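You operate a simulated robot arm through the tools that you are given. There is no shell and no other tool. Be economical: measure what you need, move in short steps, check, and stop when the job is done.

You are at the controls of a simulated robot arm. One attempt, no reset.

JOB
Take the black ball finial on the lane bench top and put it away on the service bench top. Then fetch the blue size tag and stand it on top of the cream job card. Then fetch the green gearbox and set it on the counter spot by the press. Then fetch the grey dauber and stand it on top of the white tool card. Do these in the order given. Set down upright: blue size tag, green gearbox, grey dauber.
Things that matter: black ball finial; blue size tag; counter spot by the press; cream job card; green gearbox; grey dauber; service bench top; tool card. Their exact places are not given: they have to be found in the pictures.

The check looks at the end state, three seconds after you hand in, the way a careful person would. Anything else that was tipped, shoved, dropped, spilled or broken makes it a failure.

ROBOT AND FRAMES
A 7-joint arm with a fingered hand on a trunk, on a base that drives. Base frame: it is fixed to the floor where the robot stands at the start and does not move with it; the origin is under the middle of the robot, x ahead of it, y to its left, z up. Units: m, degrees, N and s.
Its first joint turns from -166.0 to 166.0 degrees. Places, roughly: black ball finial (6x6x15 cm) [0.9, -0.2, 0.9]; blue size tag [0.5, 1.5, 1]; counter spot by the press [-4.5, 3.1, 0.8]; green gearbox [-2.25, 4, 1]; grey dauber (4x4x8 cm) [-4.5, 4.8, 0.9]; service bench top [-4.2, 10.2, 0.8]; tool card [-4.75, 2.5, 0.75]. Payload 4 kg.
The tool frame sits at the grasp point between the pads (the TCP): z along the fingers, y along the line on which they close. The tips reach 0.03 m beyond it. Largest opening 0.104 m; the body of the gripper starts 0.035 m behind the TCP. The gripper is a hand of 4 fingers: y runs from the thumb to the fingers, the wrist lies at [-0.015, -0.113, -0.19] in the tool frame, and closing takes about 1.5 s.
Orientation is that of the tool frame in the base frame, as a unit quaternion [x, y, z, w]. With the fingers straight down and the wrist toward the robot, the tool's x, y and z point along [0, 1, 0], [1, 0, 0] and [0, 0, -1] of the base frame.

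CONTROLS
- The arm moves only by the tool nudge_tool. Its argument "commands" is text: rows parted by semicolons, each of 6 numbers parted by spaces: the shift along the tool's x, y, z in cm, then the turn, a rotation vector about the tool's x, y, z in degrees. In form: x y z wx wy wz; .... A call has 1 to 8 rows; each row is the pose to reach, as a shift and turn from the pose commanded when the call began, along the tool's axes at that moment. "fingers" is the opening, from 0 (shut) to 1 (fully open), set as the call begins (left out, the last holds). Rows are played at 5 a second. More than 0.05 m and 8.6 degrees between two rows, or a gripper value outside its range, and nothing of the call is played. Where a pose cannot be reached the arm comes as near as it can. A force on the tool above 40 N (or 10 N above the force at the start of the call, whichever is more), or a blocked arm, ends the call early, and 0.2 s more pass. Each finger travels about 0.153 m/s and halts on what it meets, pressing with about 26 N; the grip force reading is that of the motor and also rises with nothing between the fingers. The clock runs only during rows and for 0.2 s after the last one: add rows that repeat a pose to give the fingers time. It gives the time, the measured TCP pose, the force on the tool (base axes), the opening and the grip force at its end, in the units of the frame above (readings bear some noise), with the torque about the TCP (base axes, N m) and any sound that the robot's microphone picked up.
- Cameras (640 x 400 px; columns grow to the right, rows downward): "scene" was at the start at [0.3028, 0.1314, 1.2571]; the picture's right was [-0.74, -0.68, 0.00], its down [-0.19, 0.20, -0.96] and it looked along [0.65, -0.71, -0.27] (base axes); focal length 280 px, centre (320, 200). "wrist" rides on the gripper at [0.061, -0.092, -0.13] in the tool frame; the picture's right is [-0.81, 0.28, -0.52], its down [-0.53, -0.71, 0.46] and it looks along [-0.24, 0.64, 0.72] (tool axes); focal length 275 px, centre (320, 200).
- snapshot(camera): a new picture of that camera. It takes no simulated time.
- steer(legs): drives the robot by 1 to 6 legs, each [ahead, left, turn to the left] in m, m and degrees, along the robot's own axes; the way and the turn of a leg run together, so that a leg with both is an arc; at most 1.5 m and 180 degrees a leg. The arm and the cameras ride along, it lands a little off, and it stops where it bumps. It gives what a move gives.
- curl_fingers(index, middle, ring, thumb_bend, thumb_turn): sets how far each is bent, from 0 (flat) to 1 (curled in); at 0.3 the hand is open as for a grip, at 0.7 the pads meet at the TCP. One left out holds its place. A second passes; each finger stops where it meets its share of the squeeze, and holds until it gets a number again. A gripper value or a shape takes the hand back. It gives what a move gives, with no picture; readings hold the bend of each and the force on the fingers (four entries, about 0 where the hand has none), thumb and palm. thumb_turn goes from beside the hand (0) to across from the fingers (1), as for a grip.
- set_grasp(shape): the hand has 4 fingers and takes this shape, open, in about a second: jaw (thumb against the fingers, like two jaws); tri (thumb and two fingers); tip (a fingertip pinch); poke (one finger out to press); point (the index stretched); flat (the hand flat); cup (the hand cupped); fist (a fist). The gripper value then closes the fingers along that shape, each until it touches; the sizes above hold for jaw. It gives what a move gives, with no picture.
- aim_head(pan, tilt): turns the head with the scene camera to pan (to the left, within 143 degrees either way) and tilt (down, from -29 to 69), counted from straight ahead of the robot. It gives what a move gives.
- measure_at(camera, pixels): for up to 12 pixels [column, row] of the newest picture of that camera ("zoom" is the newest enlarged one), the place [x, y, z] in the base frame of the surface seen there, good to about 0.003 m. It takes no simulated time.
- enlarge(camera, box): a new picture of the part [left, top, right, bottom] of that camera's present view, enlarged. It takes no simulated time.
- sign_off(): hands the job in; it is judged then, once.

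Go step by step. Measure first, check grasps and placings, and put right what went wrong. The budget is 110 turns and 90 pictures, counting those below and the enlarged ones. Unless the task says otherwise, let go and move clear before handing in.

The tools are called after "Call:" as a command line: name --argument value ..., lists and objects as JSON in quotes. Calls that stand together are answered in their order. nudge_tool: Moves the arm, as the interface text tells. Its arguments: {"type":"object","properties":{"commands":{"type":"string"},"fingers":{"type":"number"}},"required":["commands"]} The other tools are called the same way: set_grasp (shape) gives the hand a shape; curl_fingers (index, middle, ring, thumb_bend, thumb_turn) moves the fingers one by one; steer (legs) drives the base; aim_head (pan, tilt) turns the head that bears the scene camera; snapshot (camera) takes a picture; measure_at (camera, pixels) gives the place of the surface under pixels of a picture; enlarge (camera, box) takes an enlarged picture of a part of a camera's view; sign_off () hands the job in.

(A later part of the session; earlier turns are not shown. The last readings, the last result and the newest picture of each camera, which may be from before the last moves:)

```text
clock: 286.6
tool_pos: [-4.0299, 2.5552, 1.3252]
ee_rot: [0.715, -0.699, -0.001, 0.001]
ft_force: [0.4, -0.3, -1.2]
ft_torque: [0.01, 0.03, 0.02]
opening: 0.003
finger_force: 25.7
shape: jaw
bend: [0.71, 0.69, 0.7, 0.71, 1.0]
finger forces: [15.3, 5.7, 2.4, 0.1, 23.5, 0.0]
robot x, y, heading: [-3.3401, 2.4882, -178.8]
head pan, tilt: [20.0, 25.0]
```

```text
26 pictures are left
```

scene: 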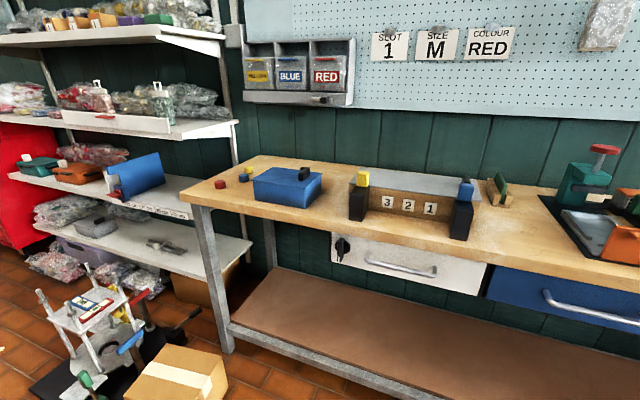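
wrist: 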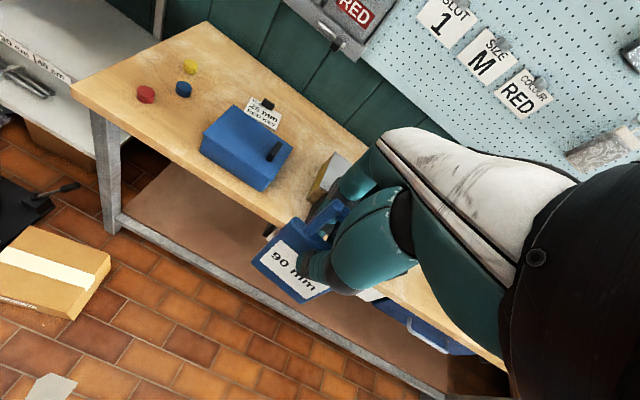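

Call:
enlarge --camera "wrist" --box '[190, 70, 340, 200]'

Call:
measure_at --camera "zoom" --pixels '[[245, 118], [395, 150], [360, 235], [265, 100], [320, 165], [330, 140], [400, 165], [235, 145], [440, 310], [360, 350]]'

```text
3.08 times, centred on (265, 135) of wrist
```

zoom: 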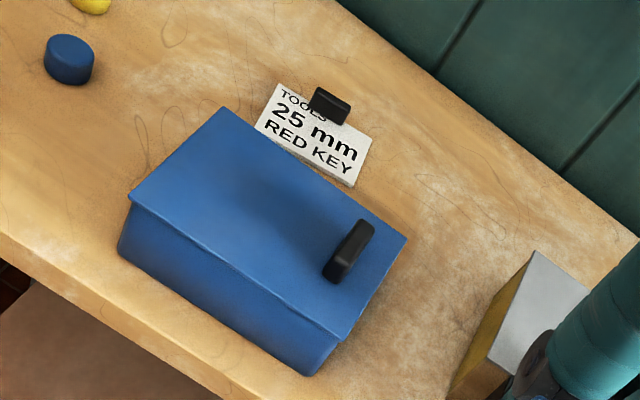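

```text
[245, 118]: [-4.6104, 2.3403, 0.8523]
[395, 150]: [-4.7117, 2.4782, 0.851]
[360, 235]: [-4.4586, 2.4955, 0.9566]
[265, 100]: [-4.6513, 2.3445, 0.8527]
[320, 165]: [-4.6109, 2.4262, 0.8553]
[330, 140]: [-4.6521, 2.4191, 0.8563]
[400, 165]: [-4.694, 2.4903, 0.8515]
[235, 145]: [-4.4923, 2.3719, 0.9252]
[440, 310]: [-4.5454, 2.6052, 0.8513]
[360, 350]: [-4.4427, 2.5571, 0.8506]
```

The tool card also has a black weight and is white; so the cards-with-weights are the family, and the cream one is "BLUE" on the lane bench. Driving back there with the tag.

Call:
steer --legs '[[0, -1.5, 0], [0, -1.3, 0], [-1.5, 0, 0], [-1.4, 0, 0], [0, 0, -179]]'

```text
clock: 321.0
tool_pos: [0.2103, 5.2708, 1.3246]
ee_rot: [0.681, 0.733, 0.0, 0.001]
ft_force: [0.0, -0.3, -0.2]
ft_torque: [0.01, -0.02, 0.0]
opening: 0.0029
finger_force: 26.2
shape: jaw
bend: [0.71, 0.71, 0.7, 0.72, 1.0]
finger forces: [15.1, 5.3, 2.1, 0.0, 22.6, 0.0]
robot x, y, heading: [-0.4826, 5.2988, 4.2]
head pan, tilt: [20.0, 25.0]
```

Call:
steer --legs '[[0.18, 0, -4], [0, -1.5, 0], [0, -1.5, 1], [0, -1.5, 1], [0, -1.4, 0]]'

Call:
aim_head --pan -10 --tilt 40

Call:
snapshot --camera "wrist"

```text
clock: 349.9
tool_pos: [0.495, -0.587, 1.3257]
ee_rot: [0.693, 0.721, 0.0, 0.0]
ft_force: [0.5, -0.9, 0.2]
ft_torque: [-0.01, -0.01, 0.0]
opening: 0.003
finger_force: 26.3
shape: jaw
bend: [0.71, 0.71, 0.7, 0.72, 1.0]
finger forces: [15.1, 5.3, 2.3, 0.1, 22.7, 0.0]
robot x, y, heading: [-0.1954, -0.5304, 2.2]
head pan, tilt: [20.0, 25.0]
```

```text
clock: 350.9
tool_pos: [0.4957, -0.5872, 1.325]
ee_rot: [0.693, 0.721, 0.001, 0.001]
ft_force: [0.1, 0.3, 0.2]
ft_torque: [0.04, 0.02, 0.02]
opening: 0.0032
finger_force: 25.6
shape: jaw
bend: [0.71, 0.71, 0.7, 0.72, 1.0]
finger forces: [15.2, 5.3, 2.4, 0.0, 22.7, 0.1]
robot x, y, heading: [-0.1979, -0.5323, 2.0]
head pan, tilt: [-10.0, 40.0]
```

```text
24 pictures are left
```

wrist: 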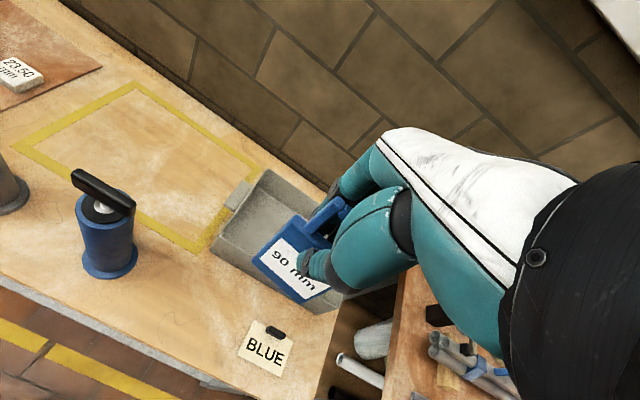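

The cream BLUE card is at wrist pixel (265,350). Measuring its corners and the weight from an enlargement.

Call:
enlarge --camera "wrist" --box '[210, 300, 338, 400]'

Call:
measure_at --camera "zoom" --pixels '[[222, 100], [410, 182], [358, 385], [145, 290], [320, 170], [290, 130], [335, 155], [300, 185], [250, 280]]'

```text
4.00 times, centred on (274, 350) of wrist
```

zoom: 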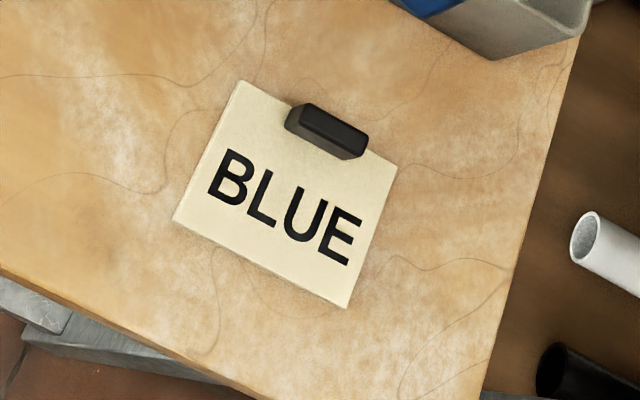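

```text
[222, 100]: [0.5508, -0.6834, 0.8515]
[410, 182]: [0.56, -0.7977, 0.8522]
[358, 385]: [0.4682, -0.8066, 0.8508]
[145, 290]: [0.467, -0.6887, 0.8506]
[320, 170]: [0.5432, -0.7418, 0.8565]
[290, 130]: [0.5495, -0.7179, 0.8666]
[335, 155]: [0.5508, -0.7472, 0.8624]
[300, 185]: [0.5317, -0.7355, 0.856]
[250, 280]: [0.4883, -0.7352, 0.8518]
```

Card spans x 0.495–0.557, y -0.68…-0.785, weight on its far edge. I'll put the tag centre at (0.515,-0.735): move over at z≈1.2 and measure the tag's bottom.

Call:
nudge_tool --commands "-4 0.4 0 0 0 0.8; -8 0.8 0 0 0 1.6; -12 1.1 0 0 0 2.3; -14.9 1.3 2 0 0 2.3; -14.9 1.3 7 0 0 2.3; -14.9 1.3 12 0 0 2.3; -14.9 1.3 12 0 0 2.3"

Call:
aim_head --pan -25 --tilt 30

Call:
snapshot --camera "scene"

```text
clock: 352.5
tool_pos: [0.5149, -0.7348, 1.2055]
ee_rot: [0.707, 0.707, 0.0, 0.001]
ft_force: [0.3, 0.8, -0.8]
ft_torque: [-0.01, 0.01, -0.02]
opening: 0.0027
finger_force: 26.1
shape: jaw
bend: [0.71, 0.71, 0.7, 0.72, 1.0]
finger forces: [15.4, 5.2, 2.3, 0.0, 22.8, 0.1]
robot x, y, heading: [-0.1965, -0.5296, 2.1]
head pan, tilt: [-10.0, 40.0]
```

```text
clock: 353.2
tool_pos: [0.5165, -0.7332, 1.204]
ee_rot: [0.707, 0.707, 0.001, 0.0]
ft_force: [-0.1, -0.6, -0.4]
ft_torque: [-0.01, -0.01, 0.01]
opening: 0.003
finger_force: 26.2
shape: jaw
bend: [0.71, 0.71, 0.7, 0.72, 1.0]
finger forces: [15.5, 5.2, 2.4, 0.1, 22.8, 0.0]
robot x, y, heading: [-0.1941, -0.5335, 2.1]
head pan, tilt: [-25.0, 30.0]
```

```text
22 pictures are left
```

scene: 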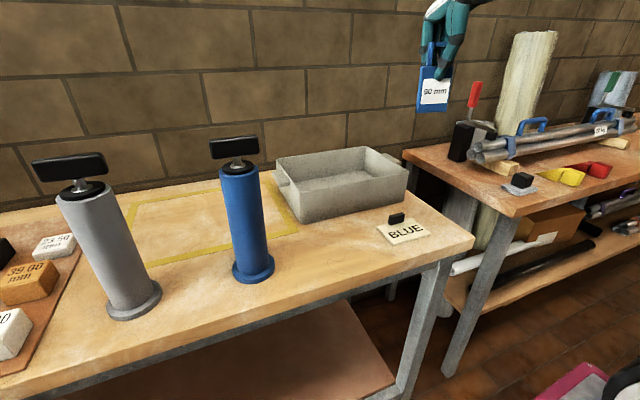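

Call:
measure_at --camera "scene" --pixels '[[420, 108], [432, 109], [446, 109], [421, 75], [449, 80], [434, 68], [305, 185], [405, 165], [395, 160], [350, 178]]'

```text
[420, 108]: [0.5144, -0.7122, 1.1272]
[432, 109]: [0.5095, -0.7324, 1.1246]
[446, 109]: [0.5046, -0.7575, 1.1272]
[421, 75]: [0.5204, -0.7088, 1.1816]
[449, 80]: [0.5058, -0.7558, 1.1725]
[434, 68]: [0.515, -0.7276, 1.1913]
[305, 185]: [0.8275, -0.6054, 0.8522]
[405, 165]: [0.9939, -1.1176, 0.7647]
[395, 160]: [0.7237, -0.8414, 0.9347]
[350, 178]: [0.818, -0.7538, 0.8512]
```

The tag bottom is 8.2 cm below the TCP, and it seems a bit yawed/leaning in the grip. I'll measure the plate more precisely.

Call:
enlarge --camera "scene" --box '[404, 50, 468, 114]'

Call:
measure_at --camera "zoom" --pixels '[[115, 350], [115, 290], [115, 230], [115, 170], [190, 370], [190, 340], [270, 350], [270, 290], [275, 230], [150, 130], [160, 80], [120, 365]]'

```text
6.25 times, centred on (436, 82) of scene
```

zoom: 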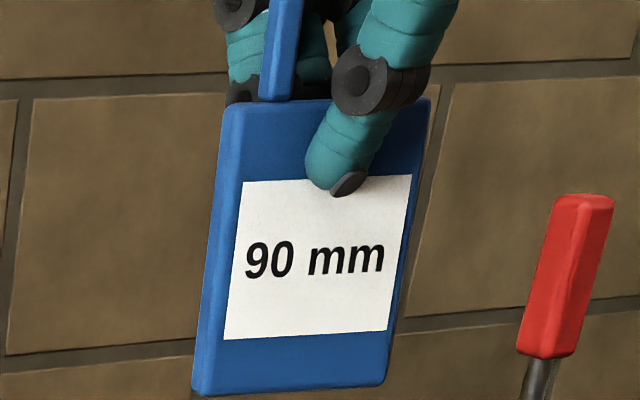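

```text
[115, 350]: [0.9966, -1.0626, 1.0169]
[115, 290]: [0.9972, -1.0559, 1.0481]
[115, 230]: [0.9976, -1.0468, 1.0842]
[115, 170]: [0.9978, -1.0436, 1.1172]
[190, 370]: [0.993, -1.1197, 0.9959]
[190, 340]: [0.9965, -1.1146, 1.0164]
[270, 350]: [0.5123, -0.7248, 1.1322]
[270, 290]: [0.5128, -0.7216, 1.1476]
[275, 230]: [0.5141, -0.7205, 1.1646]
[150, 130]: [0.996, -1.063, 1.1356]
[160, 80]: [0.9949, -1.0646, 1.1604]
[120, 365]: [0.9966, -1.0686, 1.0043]
```

Call:
measure_at --camera "zoom" --pixels '[[225, 380], [230, 320], [235, 260], [240, 200], [250, 130], [365, 375], [370, 320], [380, 260], [390, 200], [405, 130], [300, 360], [275, 40]]'

```text
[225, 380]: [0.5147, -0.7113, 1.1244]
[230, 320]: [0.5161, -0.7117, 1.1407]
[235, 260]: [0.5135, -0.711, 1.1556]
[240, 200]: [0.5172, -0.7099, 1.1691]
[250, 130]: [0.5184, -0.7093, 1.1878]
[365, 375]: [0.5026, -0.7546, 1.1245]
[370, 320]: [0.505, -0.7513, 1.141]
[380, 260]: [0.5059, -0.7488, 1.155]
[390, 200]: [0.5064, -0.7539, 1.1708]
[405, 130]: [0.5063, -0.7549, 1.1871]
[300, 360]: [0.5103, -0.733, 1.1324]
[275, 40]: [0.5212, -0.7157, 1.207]
```

The tag leans ~3.4° (top toward +x) with harmless yaw. I'll correct the lean and lower to just above the card.

Call:
nudge_tool --commands "0 0 5 -3.4 0 0; 0 0 10 -3.4 0 0; 0 0 15 -3.4 0 0; 0 0 20 -3.4 0 0; 0 0 24 -3.4 0 0; 0 0 25.4 -3.4 0 0; 0 0 25.4 -3.4 0 0"

Call:
enlarge --camera "scene" --box '[350, 130, 478, 258]'

Call:
measure_at --camera "zoom" --pixels '[[215, 400], [240, 400], [280, 400], [320, 400], [230, 330], [250, 290], [290, 330], [320, 330], [300, 430], [210, 440]]'

```text
clock: 354.8
tool_pos: [0.5169, -0.735, 0.9502]
ee_rot: [0.707, 0.707, 0.021, 0.022]
ft_force: [0.0, 0.1, -0.1]
ft_torque: [-0.03, -0.01, -0.01]
opening: 0.0028
finger_force: 26.1
shape: jaw
bend: [0.71, 0.71, 0.7, 0.72, 1.0]
finger forces: [15.9, 5.1, 2.1, 0.0, 23.1, 0.1]
robot x, y, heading: [-0.1935, -0.5326, 2.2]
head pan, tilt: [-25.0, 30.0]
```

```text
3.12 times, centred on (414, 194) of scene
```

zoom: 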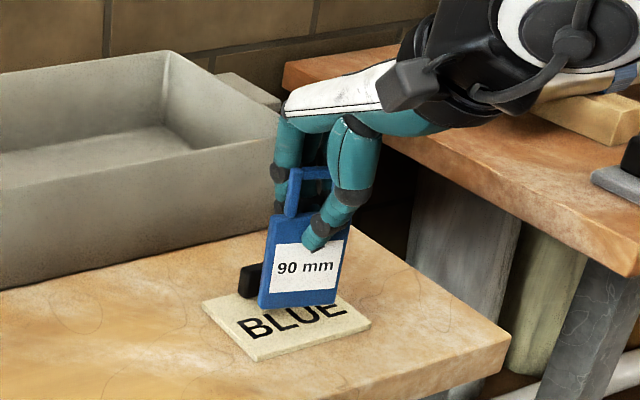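

```text
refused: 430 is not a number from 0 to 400
```

The tag hangs ~1 cm above the card, upright. Lowering the rest to contact.

Call:
nudge_tool --commands "0 0 0.4 0 0 0; 0 0 0.8 0 0 0; 0 0 1.0 0 0 0; 0 0 1.2 0 0 0; 0 0 1.3 0 0 0"

Call:
enlarge --camera "scene" --box '[374, 160, 470, 252]'

Call:
measure_at --camera "zoom" --pixels '[[260, 270], [265, 240], [280, 180], [340, 270], [350, 230], [270, 290], [330, 290], [250, 350], [400, 290]]'

```text
clock: 356.0
tool_pos: [0.5172, -0.7346, 0.9375]
ee_rot: [0.707, 0.706, 0.022, 0.023]
ft_force: [-1.3, -0.2, 5.6]
ft_torque: [-0.01, -0.02, 0.03]
opening: 0.0032
finger_force: 25.8
shape: jaw
bend: [0.71, 0.71, 0.7, 0.72, 1.0]
finger forces: [16.2, 5.6, 2.4, 0.1, 24.5, 0.0]
robot x, y, heading: [-0.1953, -0.532, 2.3]
head pan, tilt: [-25.0, 30.0]
```

```text
4.35 times, centred on (422, 206) of scene
```

zoom: 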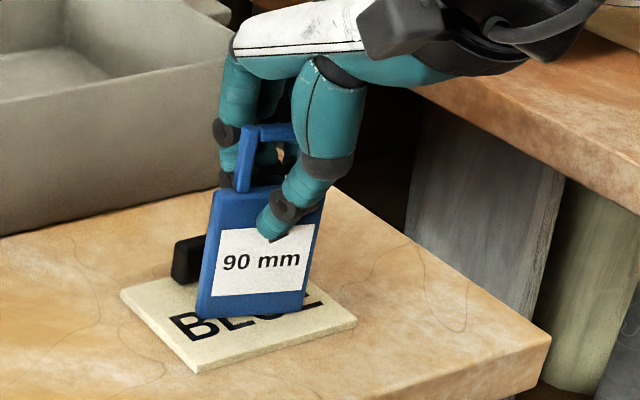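

```text
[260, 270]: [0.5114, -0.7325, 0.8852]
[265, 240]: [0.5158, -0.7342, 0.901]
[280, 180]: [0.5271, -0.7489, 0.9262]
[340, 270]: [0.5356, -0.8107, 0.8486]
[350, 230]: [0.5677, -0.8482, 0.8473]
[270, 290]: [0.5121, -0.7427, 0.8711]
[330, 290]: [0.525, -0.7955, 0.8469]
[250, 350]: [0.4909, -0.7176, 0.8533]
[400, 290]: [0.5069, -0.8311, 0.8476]
```

Touching with ~5 N. Open partly and stay put to see that the tag stands.

Call:
nudge_tool --commands "0 0 0 0 0 0; 0 0 0 0 0 0; 0 0 0 0 0 0; 0 0 0 0 0 0; 0 0 0 0 0 0" --fingers 0.45

Call:
enlarge --camera "scene" --box '[374, 160, 470, 252]'

```text
clock: 357.2
tool_pos: [0.5175, -0.7354, 0.9379]
ee_rot: [0.707, 0.707, 0.022, 0.021]
ft_force: [-0.4, 0.5, -0.4]
ft_torque: [-0.02, -0.05, 0.01]
opening: 0.0466
finger_force: 0.1
shape: jaw
bend: [0.74, 0.47, 0.44, 0.71, 1.0]
finger forces: [0.1, 0.1, 0.1, 0.0, 0.0, 0.0]
robot x, y, heading: [-0.195, -0.5298, 2.2]
head pan, tilt: [-25.0, 30.0]
```

```text
4.35 times, centred on (422, 206) of scene
```

zoom: 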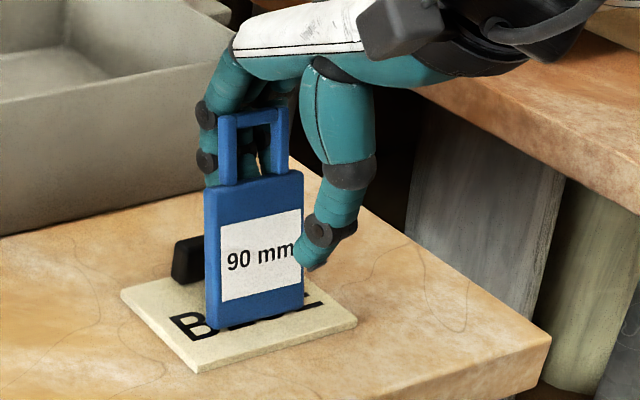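

The tag stands on the card. The index still reads bent, so open fully before lifting straight up.

Call:
nudge_tool --commands "0 0 0 0 0 0; 0 0 0 0 0 0; 0 0 0 0 0 0; 0 0 0 0 0 0; 0 0 0 0 0 0" --fingers 0.9

Call:
nudge_tool --commands "0 0 -2 0 0 0; 0 0 -4 0 0 0; 0 0 -7 0 0 0; 0 0 -11 0 0 0; 0 0 -16 0 0 0; 0 0 -21 0 0 0; 0 0 -26 0 0 0; 0 0 -31 0 0 0"

Call:
enlarge --camera "scene" --box '[350, 130, 478, 258]'

```text
clock: 358.4
tool_pos: [0.5157, -0.7352, 0.9375]
ee_rot: [0.707, 0.706, 0.022, 0.022]
ft_force: [0.5, 0.2, 0.1]
ft_torque: [-0.02, -0.01, -0.02]
opening: 0.0936
finger_force: 0.0
shape: jaw
bend: [0.29, 0.32, 0.3, 0.35, 0.98]
finger forces: [0.1, 0.0, 0.0, 0.0, 0.0, 0.0]
robot x, y, heading: [-0.1947, -0.5317, 2.4]
head pan, tilt: [-25.0, 30.0]
```

```text
clock: 360.2
tool_pos: [0.4979, -0.7357, 1.2487]
ee_rot: [0.707, 0.707, 0.022, 0.022]
ft_force: [0.7, -0.8, -0.2]
ft_torque: [-0.01, 0.03, -0.02]
opening: 0.0934
finger_force: 0.1
shape: jaw
bend: [0.29, 0.32, 0.3, 0.35, 0.98]
finger forces: [0.0, 0.0, 0.0, 0.1, 0.0, 0.1]
robot x, y, heading: [-0.1932, -0.5316, 2.3]
head pan, tilt: [-25.0, 30.0]
```

```text
3.12 times, centred on (414, 194) of scene
```

zoom: 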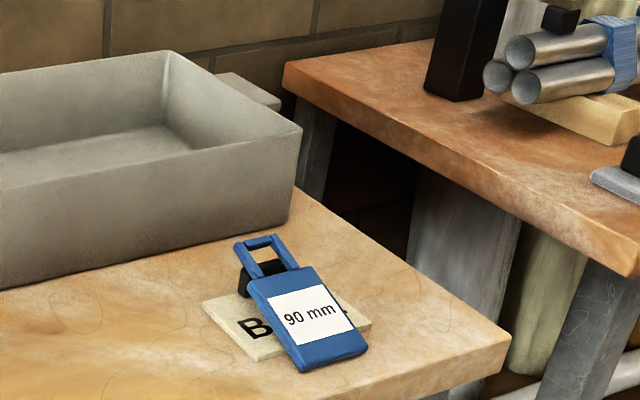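

The tag toppled back onto the weight when the fingers cleared (a finger likely caught the handle). I'll measure how it lies so I can re-grip it by its width, which is the stable direction.

Call:
measure_at --camera "zoom" --pixels '[[255, 285], [310, 270], [362, 345], [302, 365], [308, 315], [285, 245], [245, 250], [265, 240], [335, 330], [280, 300], [330, 300], [295, 345]]'

Call:
snapshot --camera "wrist"

```text
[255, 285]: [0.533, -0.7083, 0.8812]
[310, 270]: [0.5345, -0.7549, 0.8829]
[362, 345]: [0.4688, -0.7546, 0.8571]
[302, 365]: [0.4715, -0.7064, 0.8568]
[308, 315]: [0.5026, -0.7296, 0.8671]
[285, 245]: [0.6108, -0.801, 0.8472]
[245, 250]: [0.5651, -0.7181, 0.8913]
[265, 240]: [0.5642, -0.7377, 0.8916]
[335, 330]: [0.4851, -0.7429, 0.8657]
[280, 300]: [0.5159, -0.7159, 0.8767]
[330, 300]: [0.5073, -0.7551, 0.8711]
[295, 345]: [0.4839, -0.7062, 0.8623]
```

```text
16 pictures are left
```

wrist: 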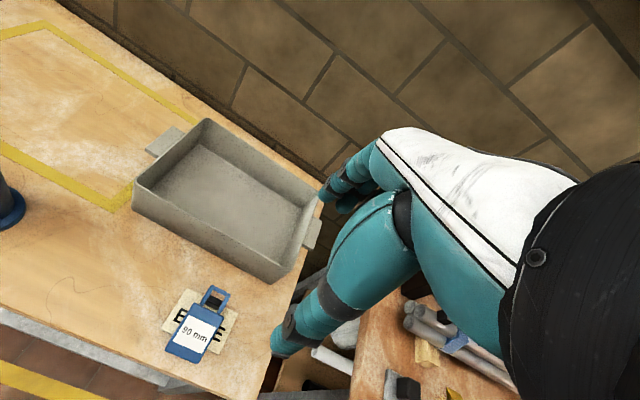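

The tag lies along x (bottom x≈0.467, plate end 0.535 tilted 20° up on the weight), y -0.756…-0.706. I'll level the tool and yaw it by 90° so the fingers close along its width.

Call:
nudge_tool --commands "0 0 0 3.4 0 0; 0 0 0 3.4 0 0" --fingers 1

Call:
nudge_tool --commands "0 0.3 0 0 0 8.5; 0 0.6 0 0 0 17; 0 0.9 0 0 0 25.5; 0 1.2 0 0 0 34; 0 1.6 0 0 0 42.5; 0 2 0 0 0 51; 0 2.4 0 0 0 59.5; 0 2.4 0 0 0 68"

Call:
nudge_tool --commands "0 0 0 0 0 8; 0 0 0 0 0 16; 0 0 0 0 0 22; 0 0 0 0 0 22"

```text
clock: 360.8
tool_pos: [0.4971, -0.7372, 1.2478]
ee_rot: [0.706, 0.708, 0.001, 0.001]
ft_force: [-0.2, -0.6, -1.2]
ft_torque: [0.0, 0.0, -0.01]
opening: 0.1035
finger_force: 0.0
shape: jaw
bend: [0.3, 0.3, 0.3, 0.3, 0.98]
finger forces: [0.1, 0.0, 0.1, 0.0, 0.0, 0.0]
robot x, y, heading: [-0.1999, -0.5318, 2.2]
head pan, tilt: [-25.0, 30.0]
```

```text
clock: 362.6
tool_pos: [0.5222, -0.7358, 1.2478]
ee_rot: [0.982, 0.189, 0.001, 0.001]
ft_force: [-0.3, 0.1, 0.7]
ft_torque: [0.0, 0.0, 0.01]
opening: 0.1037
finger_force: 0.2
shape: jaw
bend: [0.3, 0.3, 0.3, 0.3, 0.98]
finger forces: [0.0, 0.0, 0.0, 0.1, 0.0, 0.0]
robot x, y, heading: [-0.1976, -0.5329, 2.6]
head pan, tilt: [-25.0, 30.0]
```

```text
clock: 363.6
tool_pos: [0.5204, -0.7358, 1.2471]
ee_rot: [1.0, -0.001, 0.0, 0.0]
ft_force: [-0.4, -0.5, -0.1]
ft_torque: [-0.01, 0.02, -0.02]
opening: 0.1036
finger_force: 0.2
shape: jaw
bend: [0.3, 0.3, 0.3, 0.3, 0.98]
finger forces: [0.1, 0.0, 0.0, 0.0, 0.0, 0.1]
robot x, y, heading: [-0.194, -0.5328, 2.2]
head pan, tilt: [-25.0, 30.0]
```

Oriented well. Descending over the tag to z 0.889, then closing.

Call:
nudge_tool --commands "0 -0.5 5 0 0 0; 0 -0.5 10 0 0 0; 0 -0.5 15 0 0 0; 0 -0.5 20 0 0 0; 0 -0.5 25 0 0 0; 0 -0.5 30 0 0 0; 0 -0.5 34 0 0 0; 0 -0.5 35.8 0 0 0"

Call:
nudge_tool --commands "0 0 0 0 0 0; 0 0 0 0 0 0; 0 0 0 0 0 0; 0 0 0 0 0 0; 0 0 0 0 0 0; 0 0 0 0 0 0; 0 0 0 0 0 0; 0 0 0 0 0 0" --fingers 0

Call:
enlarge --camera "scene" --box '[350, 130, 478, 258]'

```text
refused: row 1 steps farther than a row can; nothing moved
```

```text
clock: 365.4
tool_pos: [0.5209, -0.7359, 1.2479]
ee_rot: [1.0, 0.0, 0.001, 0.0]
ft_force: [-0.8, -0.1, -0.2]
ft_torque: [-0.01, 0.02, -0.04]
opening: 0.0
finger_force: 26.3
shape: jaw
bend: [0.7, 0.7, 0.7, 0.46, 1.0]
finger forces: [0.0, 0.1, 0.1, 0.0, 0.1, 0.0]
robot x, y, heading: [-0.1935, -0.5312, 2.2]
head pan, tilt: [-25.0, 30.0]
```

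```text
3.12 times, centred on (414, 194) of scene
```

zoom: 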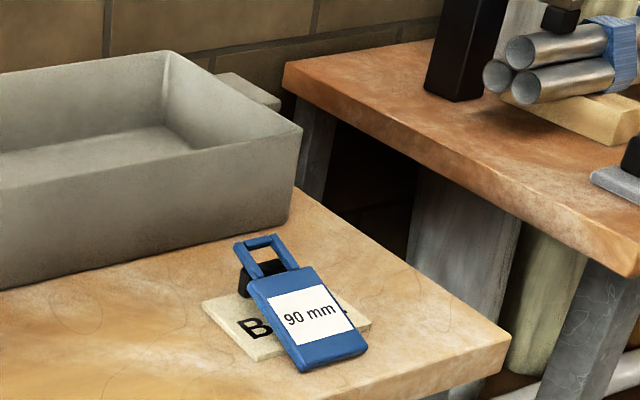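

That descent was refused (first step slightly too long), and the hand only closed in the air. Reopen and repeat with shorter steps.

Call:
nudge_tool --commands "0 -0.5 2 0 0 0; 0 -0.5 6 0 0 0; 0 -0.5 10.5 0 0 0; 0 -0.5 15 0 0 0; 0 -0.5 19.5 0 0 0; 0 -0.5 24 0 0 0; 0 -0.5 26 0 0 0; 0 -0.5 27 0 0 0" --fingers 1

Call:
nudge_tool --commands "0 0 3 0 0 0; 0 0 6 0 0 0; 0 0 8 0 0 0; 0 0 8.8 0 0 0; 0 0 8.8 0 0 0"

```text
clock: 367.2
tool_pos: [0.5202, -0.7317, 0.9774]
ee_rot: [1.0, 0.0, 0.001, -0.001]
ft_force: [-0.3, 1.2, -0.2]
ft_torque: [-0.02, -0.02, -0.02]
opening: 0.1038
finger_force: 0.1
shape: jaw
bend: [0.3, 0.3, 0.3, 0.3, 0.98]
finger forces: [0.0, 0.1, 0.1, 0.0, 0.0, 0.0]
robot x, y, heading: [-0.1961, -0.5318, 2.3]
head pan, tilt: [-25.0, 30.0]
```

```text
clock: 368.4
tool_pos: [0.5208, -0.7308, 0.8898]
ee_rot: [1.0, 0.0, 0.001, 0.0]
ft_force: [0.8, 1.6, 0.2]
ft_torque: [0.03, 0.01, 0.05]
opening: 0.1036
finger_force: 0.1
shape: jaw
bend: [0.3, 0.3, 0.3, 0.3, 0.98]
finger forces: [0.0, 0.0, 0.0, 0.0, 0.0, 0.0]
robot x, y, heading: [-0.1925, -0.5323, 2.0]
head pan, tilt: [-25.0, 30.0]
```

Call:
nudge_tool --commands "0 0 0 0 0 0; 0 0 0 0 0 0; 0 0 0 0 0 0; 0 0 0 0 0 0; 0 0 0 0 0 0; 0 0 0 0 0 0; 0 0 0 0 0 0; 0 0 0 0 0 0" --fingers 0

Call:
enlarge --camera "scene" --box '[350, 130, 478, 258]'

```text
clock: 370.2
tool_pos: [0.5219, -0.7308, 0.89]
ee_rot: [1.0, 0.0, 0.001, 0.0]
ft_force: [0.4, -0.3, -0.2]
ft_torque: [0.02, 0.07, 0.04]
opening: 0.0494
finger_force: 26.0
shape: jaw
bend: [0.74, 0.45, 0.42, 0.71, 1.0]
finger forces: [12.4, 7.7, 3.4, 0.0, 23.9, 0.0]
robot x, y, heading: [-0.1986, -0.5313, 2.2]
head pan, tilt: [-25.0, 30.0]
```

```text
3.12 times, centred on (414, 194) of scene
```

zoom: 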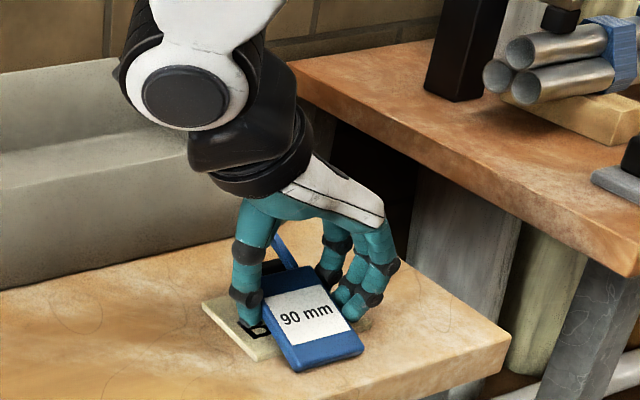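

Gripped across the width (opening 4.9 cm, all three fingers loaded). Lift, then rotate about the tool y axis to bring the tag upright.

Call:
nudge_tool --commands "0 0 -2 0 0 0; 0 0 -5 0 0 0; 0 0 -9 0 0 0; 0 0 -13 0 0 0; 0 0 -16 0 0 0"

Call:
nudge_tool --commands "0 0 0 0 8.5 0; 0 0 0 0 17 0; 0 0 0 0 25.5 0; 0 0 0 0 34 0; 0 0 0 0 42.5 0; 0 0 0 0 51 0; 0 0 0 0 59.5 0; 0 0 0 0 68 0"

Call:
enlarge --camera "scene" --box '[340, 60, 500, 220]'

```text
clock: 371.4
tool_pos: [0.5214, -0.7316, 1.0499]
ee_rot: [1.0, 0.0, 0.0, 0.0]
ft_force: [1.0, 1.0, 0.1]
ft_torque: [0.02, 0.06, 0.0]
opening: 0.049
finger_force: 25.6
shape: jaw
bend: [0.74, 0.45, 0.43, 0.71, 1.0]
finger forces: [11.5, 7.7, 3.2, 0.0, 24.2, 0.0]
robot x, y, heading: [-0.1948, -0.5309, 2.2]
head pan, tilt: [-25.0, 30.0]
```

```text
clock: 373.2
tool_pos: [0.5139, -0.7292, 1.0795]
ee_rot: [0.935, -0.026, 0.346, -0.067]
ft_force: [-0.7, 0.9, -1.0]
ft_torque: [-0.03, 0.01, 0.02]
opening: 0.049
finger_force: 25.9
shape: jaw
bend: [0.74, 0.46, 0.44, 0.71, 0.99]
finger forces: [11.6, 7.8, 3.4, 0.0, 24.9, 0.0]
out of reach, approached as far as the arm can: row 5, 6, 7, 8
robot x, y, heading: [-0.1925, -0.5304, 2.2]
head pan, tilt: [-25.0, 30.0]
```

```text
2.50 times, centred on (420, 140) of scene
```

zoom: 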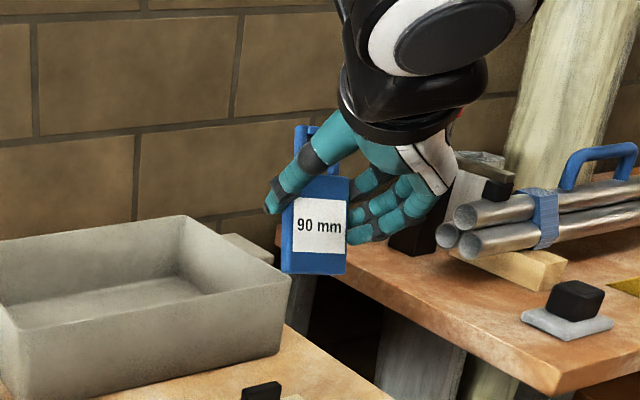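

The arm stopped at about 40° of tilt. Measuring the tag's actual lean now.

Call:
measure_at --camera "zoom" --pixels '[[300, 265], [340, 265], [300, 250], [340, 250], [305, 190], [340, 190], [320, 185], [300, 150], [302, 130], [320, 265], [320, 240], [285, 268]]'

```text
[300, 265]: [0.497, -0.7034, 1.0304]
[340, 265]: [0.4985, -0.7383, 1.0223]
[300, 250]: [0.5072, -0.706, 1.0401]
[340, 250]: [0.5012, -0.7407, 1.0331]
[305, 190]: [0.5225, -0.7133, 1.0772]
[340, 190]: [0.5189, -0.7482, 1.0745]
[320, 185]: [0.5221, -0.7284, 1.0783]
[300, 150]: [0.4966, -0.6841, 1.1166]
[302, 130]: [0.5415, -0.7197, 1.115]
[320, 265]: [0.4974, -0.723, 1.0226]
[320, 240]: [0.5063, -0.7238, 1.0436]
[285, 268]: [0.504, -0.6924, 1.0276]
```

The tag still leans ~23°. The arm is probably too folded, so I'll back the base 0.2 m and push the hand forward again.

Call:
steer --legs '[[-0.22, 0, 0]]'

Call:
nudge_tool --commands "0 0 0 0 0 0; 0 0 0 0 0 0"

```text
clock: 374.9
tool_pos: [0.3015, -0.7386, 1.0796]
ee_rot: [0.936, -0.025, 0.346, -0.067]
ft_force: [0.4, -0.9, -0.8]
ft_torque: [0.01, 0.0, 0.01]
opening: 0.0486
finger_force: 26.5
shape: jaw
bend: [0.74, 0.46, 0.44, 0.71, 0.99]
finger forces: [11.6, 7.8, 3.5, 0.0, 24.9, 0.0]
robot x, y, heading: [-0.4094, -0.5417, 2.2]
head pan, tilt: [-25.0, 30.0]
```

```text
clock: 375.5
tool_pos: [0.3003, -0.7375, 1.0793]
ee_rot: [0.935, -0.025, 0.346, -0.067]
ft_force: [-0.4, 1.1, 0.0]
ft_torque: [0.02, -0.03, -0.01]
opening: 0.0484
finger_force: 26.0
shape: jaw
bend: [0.74, 0.46, 0.44, 0.71, 0.99]
finger forces: [11.6, 7.9, 3.4, 0.1, 24.9, 0.0]
robot x, y, heading: [-0.4091, -0.5391, 2.5]
head pan, tilt: [-25.0, 30.0]
```

Call:
nudge_tool --commands "3.4 0 2.9 0 0 0; 6.8 0 5.8 0 0 0; 10.2 0 8.7 0 0 0; 13.6 0 11.6 0 0 0; 13.6 0 11.6 0 0 0"

```text
clock: 376.7
tool_pos: [0.4798, -0.7414, 1.0822]
ee_rot: [0.936, -0.025, 0.346, -0.066]
ft_force: [0.0, 0.4, -0.6]
ft_torque: [-0.02, 0.0, 0.01]
opening: 0.0487
finger_force: 26.1
shape: jaw
bend: [0.74, 0.46, 0.44, 0.71, 0.99]
finger forces: [11.4, 7.8, 3.3, 0.1, 24.7, 0.0]
robot x, y, heading: [-0.4066, -0.5391, 2.4]
head pan, tilt: [-25.0, 30.0]
```

Now at x 0.48 with more room. Add the remaining 23° pitch and take out the 8° roll.

Call:
nudge_tool --commands "0 0 0 -1.1 5.7 -2; 0 0 0 -2.2 11.4 -4; 0 0 0 -3.3 17 -6; 0 0 0 -4.3 22.7 -8; 0 0 0 -4.3 22.7 -8"

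```text
clock: 377.9
tool_pos: [0.4785, -0.7398, 1.0821]
ee_rot: [0.918, -0.015, 0.392, -0.05]
ft_force: [0.5, 0.3, -0.6]
ft_torque: [0.03, 0.0, 0.0]
opening: 0.0485
finger_force: 26.2
shape: jaw
bend: [0.75, 0.46, 0.44, 0.71, 0.99]
finger forces: [11.3, 7.9, 3.3, 0.1, 24.3, 0.1]
out of reach, approached as far as the arm can: row 2, 3, 4, 5
robot x, y, heading: [-0.4092, -0.5381, 2.1]
head pan, tilt: [-25.0, 30.0]
```

Only 4° more was gained: a wrist joint limit. I'll yaw the whole hand +25° about the vertical (forearm more in line with the shoulder) and then try the pitch again.

Call:
nudge_tool --commands "0 0 0 6 -0.9 -5.7; 0 0 0 12 -1.7 -11.4; 0 0 0 18 -2.6 -17.2; 0 0 0 18 -2.6 -17.2"

Call:
nudge_tool --commands "0 0 0 0 6 0; 0 0 0 0 12 0; 0 0 0 0 18 0; 0 0 0 0 18 0"

```text
clock: 378.9
tool_pos: [0.4784, -0.7404, 1.0805]
ee_rot: [0.9, 0.185, 0.372, -0.133]
ft_force: [0.0, 0.4, -0.2]
ft_torque: [-0.03, 0.02, 0.03]
opening: 0.0484
finger_force: 26.1
shape: jaw
bend: [0.75, 0.46, 0.44, 0.71, 0.99]
finger forces: [10.8, 7.6, 3.1, 0.0, 24.0, 0.1]
robot x, y, heading: [-0.4076, -0.5355, 2.2]
head pan, tilt: [-25.0, 30.0]
```

```text
clock: 379.9
tool_pos: [0.4798, -0.7386, 1.0802]
ee_rot: [0.83, 0.161, 0.51, -0.161]
ft_force: [0.3, 0.5, -0.5]
ft_torque: [-0.01, 0.0, -0.05]
opening: 0.0481
finger_force: 25.6
shape: jaw
bend: [0.75, 0.46, 0.44, 0.71, 0.99]
finger forces: [10.9, 7.7, 3.1, 0.1, 24.0, 0.0]
robot x, y, heading: [-0.4089, -0.5374, 2.5]
head pan, tilt: [-25.0, 30.0]
```

Reached: fingers now ~25° below horizontal. Remove the remaining 6° roll and check the tag.

Call:
nudge_tool --commands "0 0 0 -2.5 0.3 -5.3; 0 0 0 -2.5 0.3 -5.3"

Call:
enlarge --camera "scene" --box '[290, 60, 470, 240]'

```text
clock: 380.5
tool_pos: [0.4786, -0.7385, 1.0811]
ee_rot: [0.824, 0.187, 0.522, -0.118]
ft_force: [-0.6, -0.2, 0.5]
ft_torque: [-0.01, 0.0, -0.05]
opening: 0.0484
finger_force: 26.6
shape: jaw
bend: [0.75, 0.46, 0.44, 0.71, 0.99]
finger forces: [11.0, 7.7, 3.1, 0.1, 23.9, 0.1]
robot x, y, heading: [-0.4047, -0.5444, 2.2]
head pan, tilt: [-25.0, 30.0]
```

```text
2.22 times, centred on (380, 150) of scene
```

zoom: 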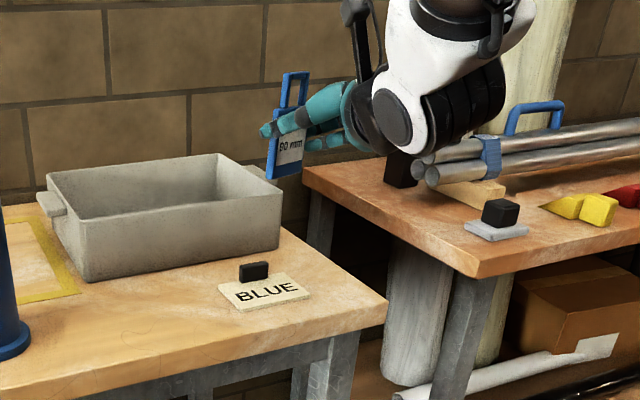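

Call:
measure_at --camera "zoom" --pixels '[[272, 172], [272, 158], [273, 145], [280, 170], [295, 165], [298, 148], [285, 140], [288, 85], [305, 80], [285, 160], [265, 295], [250, 270]]'

```text
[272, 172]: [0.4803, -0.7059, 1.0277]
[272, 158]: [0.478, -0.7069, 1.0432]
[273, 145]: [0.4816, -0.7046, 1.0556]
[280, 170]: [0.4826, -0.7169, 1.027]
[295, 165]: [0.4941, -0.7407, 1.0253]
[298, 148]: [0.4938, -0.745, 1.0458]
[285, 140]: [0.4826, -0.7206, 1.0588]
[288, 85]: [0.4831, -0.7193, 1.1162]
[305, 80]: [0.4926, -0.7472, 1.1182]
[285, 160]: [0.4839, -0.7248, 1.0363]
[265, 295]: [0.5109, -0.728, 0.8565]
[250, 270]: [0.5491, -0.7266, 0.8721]
```

The tag is vertical now; its bottom is at z≈1.021, centre about (0.4925,-0.7245). Shift to (0.520,-0.738) and lower 15.3 cm along the vertical.

Call:
nudge_tool --commands "0.81 2.41 1.72 0 0 0; -3.3 2.41 3.67 0 0 0; -7.3 2.41 5.56 0 0 0; -10.3 2.41 6.98 0 0 0; -12.1 2.41 7.83 0 0 0; -13.0 2.41 8.26 0 0 0; -13.0 2.41 8.26 0 0 0"

Call:
enlarge --camera "scene" --box '[354, 130, 454, 220]'

```text
clock: 382.1
tool_pos: [0.5064, -0.7506, 0.9271]
ee_rot: [0.824, 0.186, 0.522, -0.119]
ft_force: [0.1, -0.3, -0.1]
ft_torque: [-0.01, 0.0, -0.02]
opening: 0.0479
finger_force: 25.5
shape: jaw
bend: [0.75, 0.46, 0.44, 0.71, 0.99]
finger forces: [10.8, 7.8, 3.0, 0.0, 23.9, 0.0]
robot x, y, heading: [-0.4113, -0.5385, 2.3]
head pan, tilt: [-25.0, 30.0]
```

```text
4.44 times, centred on (404, 175) of scene
```

zoom: 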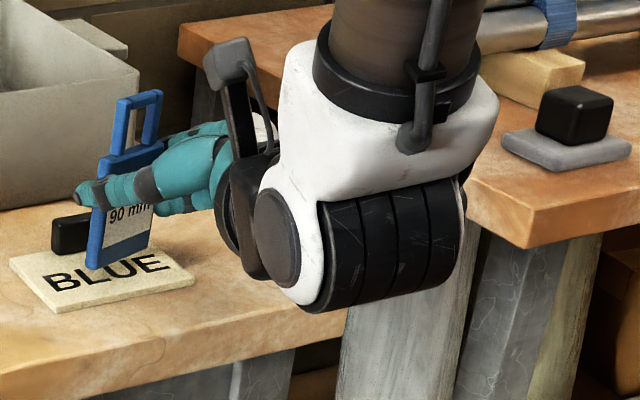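

Call:
measure_at --camera "zoom" --pixels '[[330, 302], [380, 300], [270, 270], [95, 262], [120, 252], [145, 240], [110, 170], [145, 155], [45, 285], [190, 277], [85, 240]]'

```text
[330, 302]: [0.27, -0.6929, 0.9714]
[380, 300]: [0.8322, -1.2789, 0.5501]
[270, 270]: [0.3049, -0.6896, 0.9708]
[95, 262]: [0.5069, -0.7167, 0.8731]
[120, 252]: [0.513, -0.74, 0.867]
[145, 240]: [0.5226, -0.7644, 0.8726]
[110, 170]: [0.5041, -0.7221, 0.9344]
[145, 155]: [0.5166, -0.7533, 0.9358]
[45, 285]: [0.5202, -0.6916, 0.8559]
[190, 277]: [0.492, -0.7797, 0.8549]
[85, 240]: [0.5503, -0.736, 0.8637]
```

Tag bottom is about 1 cm above the card, within it, wrist clear of the bench. Lower to contact with a slight 1.5° correction.

Call:
nudge_tool --commands "-0.45 0 0.21 0 -1.5 0; -0.72 0 0.34 0 -1.5 0; -0.9 0 0.43 0 -1.5 0; -1.08 0 0.51 0 -1.5 0; -1.2 0 0.57 0 -1.5 0; -1.2 0 0.57 0 -1.5 0"

```text
clock: 383.5
tool_pos: [0.507, -0.751, 0.9167]
ee_rot: [0.829, 0.189, 0.513, -0.116]
ft_force: [1.0, 2.4, 18.8]
ft_torque: [-0.23, -0.41, 0.09]
opening: 0.0483
finger_force: 25.9
shape: jaw
bend: [0.75, 0.46, 0.44, 0.71, 0.98]
finger forces: [10.9, 7.6, 3.7, 0.1, 25.2, 0.0]
robot x, y, heading: [-0.4059, -0.5416, 2.3]
head pan, tilt: [-25.0, 30.0]
```

Solid contact. Ease off 1.5 mm, open in stages, staying in place.

Call:
nudge_tool --commands "0.13 0 -0.06 0 0 0; 0.13 0 -0.06 0 0 0"

Call:
nudge_tool --commands "0 0 0 0 0 0; 0 0 0 0 0 0; 0 0 0 0 0 0; 0 0 0 0 0 0; 0 0 0 0 0 0" --fingers 0.65

Call:
nudge_tool --commands "0 0 0 0 0 0; 0 0 0 0 0 0; 0 0 0 0 0 0; 0 0 0 0 0 0; 0 0 0 0 0 0" --fingers 1

Call:
enlarge --camera "scene" --box '[354, 130, 454, 220]'

```text
clock: 384.1
tool_pos: [0.5054, -0.7515, 0.9157]
ee_rot: [0.831, 0.189, 0.51, -0.117]
ft_force: [1.1, 2.1, 15.3]
ft_torque: [-0.19, -0.28, 0.1]
opening: 0.0486
finger_force: 25.6
shape: jaw
bend: [0.75, 0.46, 0.45, 0.71, 0.98]
finger forces: [10.7, 7.8, 3.5, 0.0, 24.9, 0.0]
robot x, y, heading: [-0.4047, -0.5368, 2.3]
head pan, tilt: [-25.0, 30.0]
```

```text
clock: 385.3
tool_pos: [0.5065, -0.7527, 0.9149]
ee_rot: [0.83, 0.189, 0.511, -0.118]
ft_force: [-0.1, 0.3, -0.6]
ft_torque: [0.03, -0.01, 0.01]
opening: 0.0669
finger_force: 0.1
shape: jaw
bend: [0.28, 0.39, 0.36, 0.62, 1.0]
finger forces: [0.1, 0.1, 0.0, 0.0, 0.0, 0.0]
robot x, y, heading: [-0.4111, -0.5385, 2.3]
head pan, tilt: [-25.0, 30.0]
```

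```text
clock: 386.5
tool_pos: [0.5064, -0.7515, 0.9154]
ee_rot: [0.831, 0.189, 0.511, -0.116]
ft_force: [0.5, -0.8, 0.4]
ft_torque: [0.0, 0.03, 0.01]
opening: 0.1037
finger_force: 0.0
shape: jaw
bend: [0.3, 0.3, 0.3, 0.3, 0.98]
finger forces: [0.1, 0.1, 0.0, 0.1, 0.1, 0.1]
robot x, y, heading: [-0.4109, -0.5445, 2.4]
head pan, tilt: [-25.0, 30.0]
```

```text
4.44 times, centred on (404, 175) of scene
```

zoom: 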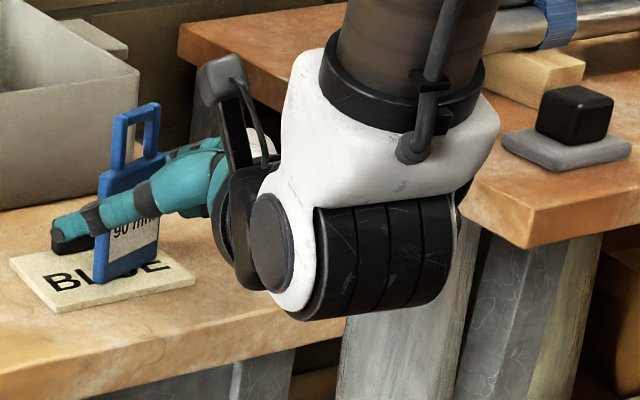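

The tag is standing on the card. Back the hand straight off along its own axis.

Call:
nudge_tool --commands "0 0 -1 0 0 0; 0 0 -2.5 0 0 0; 0 0 -4 0 0 0; 0 0 -6 0 0 0; 0 0 -9 0 0 0; 0 0 -12 0 0 0; 0 0 -15 0 0 0; 0 0 -15 0 0 0"

Call:
enlarge --camera "scene" --box '[340, 130, 468, 230]'

```text
clock: 388.3
tool_pos: [0.3866, -0.8113, 0.9842]
ee_rot: [0.831, 0.188, 0.511, -0.117]
ft_force: [-0.1, -0.5, 0.3]
ft_torque: [0.0, -0.05, -0.01]
opening: 0.1038
finger_force: 0.0
shape: jaw
bend: [0.3, 0.3, 0.3, 0.3, 0.98]
finger forces: [0.0, 0.0, 0.1, 0.1, 0.1, 0.0]
robot x, y, heading: [-0.4035, -0.5421, 2.3]
head pan, tilt: [-25.0, 30.0]
```

```text
4.00 times, centred on (404, 180) of scene
```

zoom: 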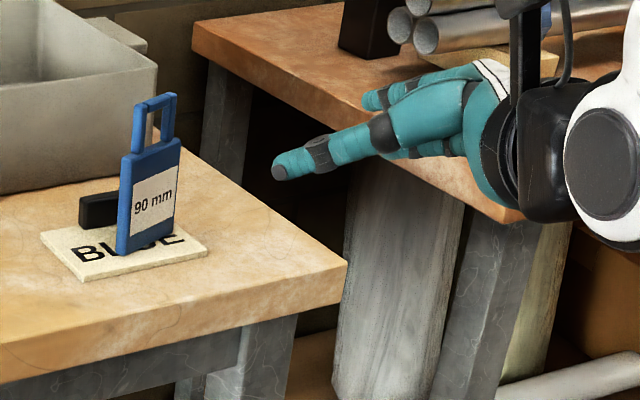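

The blue tag stands free on the cream card, upright. Now I'll restore the hand: up, fingers down, then yaw back.

Call:
nudge_tool --commands "2 0 -1 0 -7.9 0; 4 0 -2 0 -15.8 0; 6.5 0 -3.3 0 -23.7 0; 9 0 -4.6 0 -31.6 0; 11.5 0 -5.8 0 -39.5 0; 14 0 -7.1 0 -47.4 0; 17 0 -8.6 0 -55.2 0; 20 0 -10.1 0 -63.1 0"

Call:
nudge_tool --commands "0 0 -1 0 0 -8.3; 0 0 -2 0 0 -16.6; 0 0 -3 0 0 -24.9; 0 0 -4 0 0 -33.2; 0 0 -5 0 0 -41.5; 0 0 -6 0 0 -49.8; 0 0 -7 0 0 -58.1; 0 0 -8 0 0 -66.4"

```text
clock: 390.1
tool_pos: [0.3867, -0.809, 1.209]
ee_rot: [0.975, 0.223, 0.0, -0.001]
ft_force: [0.0, 0.2, 0.9]
ft_torque: [0.0, -0.01, -0.01]
opening: 0.1042
finger_force: 0.1
shape: jaw
bend: [0.3, 0.3, 0.3, 0.3, 0.97]
finger forces: [0.0, 0.0, 0.0, 0.0, 0.0, 0.1]
out of reach, approached as far as the arm can: row 4
robot x, y, heading: [-0.4091, -0.5373, 2.2]
head pan, tilt: [-25.0, 30.0]
```

```text
clock: 391.9
tool_pos: [0.3861, -0.8094, 1.2871]
ee_rot: [0.694, 0.72, 0.001, 0.0]
ft_force: [0.2, 0.2, 0.3]
ft_torque: [-0.05, 0.03, -0.02]
opening: 0.104
finger_force: 0.1
shape: jaw
bend: [0.3, 0.3, 0.3, 0.3, 0.97]
finger forces: [0.1, 0.1, 0.0, 0.1, 0.0, 0.1]
robot x, y, heading: [-0.4091, -0.5359, 2.3]
head pan, tilt: [-25.0, 30.0]
```

Tool is back to pointing down. Drive up the aisle, turn to face the island (-y) and slide west toward the gearbox.

Call:
steer --legs '[[0.06, 1.4, -2], [0, 1.5, 0], [0, 1.5, 0], [0, 1.45, 0], [0, 0, -90], [0, -1.5, 0]]'

Call:
aim_head --pan -10 --tilt 32

```text
clock: 430.6
tool_pos: [-2.2303, 4.4537, 1.2879]
ee_rot: [1.0, 0.026, 0.001, 0.001]
ft_force: [-0.2, 0.4, -0.2]
ft_torque: [-0.01, 0.03, -0.07]
opening: 0.1036
finger_force: 0.0
shape: jaw
bend: [0.3, 0.3, 0.3, 0.3, 0.97]
finger forces: [0.1, 0.0, 0.1, 0.1, 0.1, 0.0]
robot x, y, heading: [-1.9682, 5.2493, -87.1]
head pan, tilt: [-25.0, 30.0]
```

```text
clock: 431.4
tool_pos: [-2.2301, 4.4522, 1.2869]
ee_rot: [1.0, 0.026, 0.001, 0.0]
ft_force: [0.2, -0.2, 0.2]
ft_torque: [-0.01, 0.01, 0.0]
opening: 0.1036
finger_force: 0.0
shape: jaw
bend: [0.3, 0.3, 0.3, 0.3, 0.97]
finger forces: [0.0, 0.0, 0.0, 0.0, 0.0, 0.0]
robot x, y, heading: [-1.9668, 5.2527, -87.2]
head pan, tilt: [-10.0, 32.0]
```

Call:
steer --legs '[[0.38, 0, -2]]'

Call:
snapshot --camera "wrist"

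```text
clock: 433.8
tool_pos: [-2.2472, 4.081, 1.2873]
ee_rot: [1.0, 0.006, 0.001, 0.001]
ft_force: [0.5, -0.5, -0.1]
ft_torque: [0.03, -0.01, -0.02]
opening: 0.1038
finger_force: 0.0
shape: jaw
bend: [0.3, 0.3, 0.3, 0.3, 0.97]
finger forces: [0.0, 0.0, 0.1, 0.0, 0.0, 0.0]
robot x, y, heading: [-1.9584, 4.8684, -89.0]
head pan, tilt: [-10.0, 32.0]
```

```text
8 pictures are left
```

wrist: 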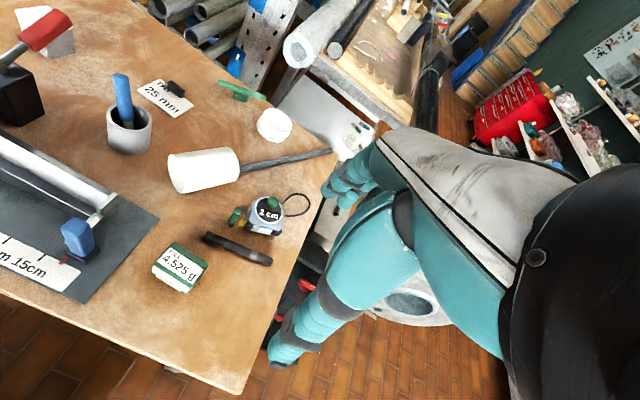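

The gearbox is at wrist pixel (180,267); the black marker is separate, beside it. Measuring corners and neighbours.

Call:
measure_at --camera "wrist" --pixels '[[176, 243], [207, 263], [187, 291], [154, 269], [180, 265], [170, 280], [205, 236], [268, 262], [240, 245], [240, 210], [262, 200], [82, 240]]'

```text
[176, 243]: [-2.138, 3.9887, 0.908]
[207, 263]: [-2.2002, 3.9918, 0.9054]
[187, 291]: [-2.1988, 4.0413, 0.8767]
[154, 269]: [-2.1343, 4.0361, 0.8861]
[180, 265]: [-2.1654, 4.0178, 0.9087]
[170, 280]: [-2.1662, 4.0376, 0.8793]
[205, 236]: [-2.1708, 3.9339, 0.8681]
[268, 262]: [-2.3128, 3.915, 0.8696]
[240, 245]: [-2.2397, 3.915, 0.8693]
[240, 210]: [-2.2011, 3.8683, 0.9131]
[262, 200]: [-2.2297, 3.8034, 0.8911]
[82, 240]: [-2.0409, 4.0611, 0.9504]
```

Gearbox: x -2.203…-2.133, y 3.985…4.039, top z 0.908. I'll grip along y with a slightly reduced opening to stay clear of the marker.

Call:
nudge_tool --commands "2.7 2.3 0 0 0 0; 5.4 4.6 0 0 0 0; 7.9 6.9 2 0 0 0; 7.9 6.9 6.5 0 0 0; 7.9 6.9 11 0 0 0; 7.9 6.9 15.5 0 0 0; 7.9 6.9 20 0 0 0; 7.9 6.9 24 0 0 0" --fingers 0.82

Call:
nudge_tool --commands "0 0 4.5 0 0 0; 0 0 9 0 0 0; 0 0 12 0 0 0; 0 0 14 0 0 0; 0 0 15.2 0 0 0; 0 0 15.2 0 0 0"

Call:
snapshot --camera "wrist"

```text
clock: 435.6
tool_pos: [-2.1675, 4.0129, 1.0465]
ee_rot: [1.0, 0.007, 0.001, 0.001]
ft_force: [0.7, 0.0, 0.8]
ft_torque: [-0.03, 0.0, 0.01]
opening: 0.0853
finger_force: 0.1
shape: jaw
bend: [0.27, 0.34, 0.31, 0.47, 0.99]
finger forces: [0.0, 0.0, 0.0, 0.0, 0.0, 0.0]
robot x, y, heading: [-1.9527, 4.8665, -89.1]
head pan, tilt: [-10.0, 32.0]
```

```text
clock: 437.0
tool_pos: [-2.1653, 4.0125, 0.8967]
ee_rot: [1.0, 0.006, 0.0, 0.002]
ft_force: [0.1, 0.1, -0.3]
ft_torque: [0.03, 0.01, -0.05]
opening: 0.0855
finger_force: 0.1
shape: jaw
bend: [0.27, 0.34, 0.31, 0.47, 0.99]
finger forces: [0.1, 0.0, 0.0, 0.1, 0.0, 0.0]
robot x, y, heading: [-1.9556, 4.8654, -89.3]
head pan, tilt: [-10.0, 32.0]
```

```text
7 pictures are left
```

wrist: 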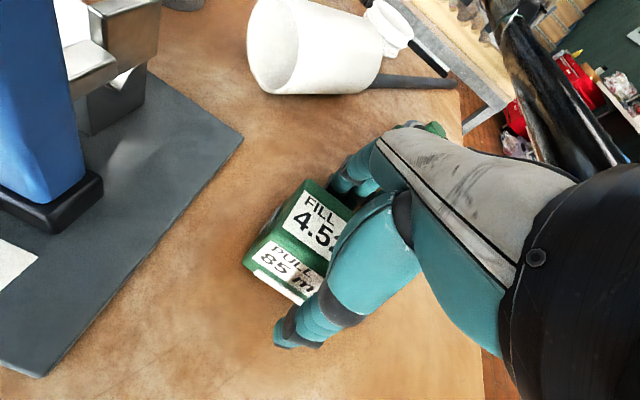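

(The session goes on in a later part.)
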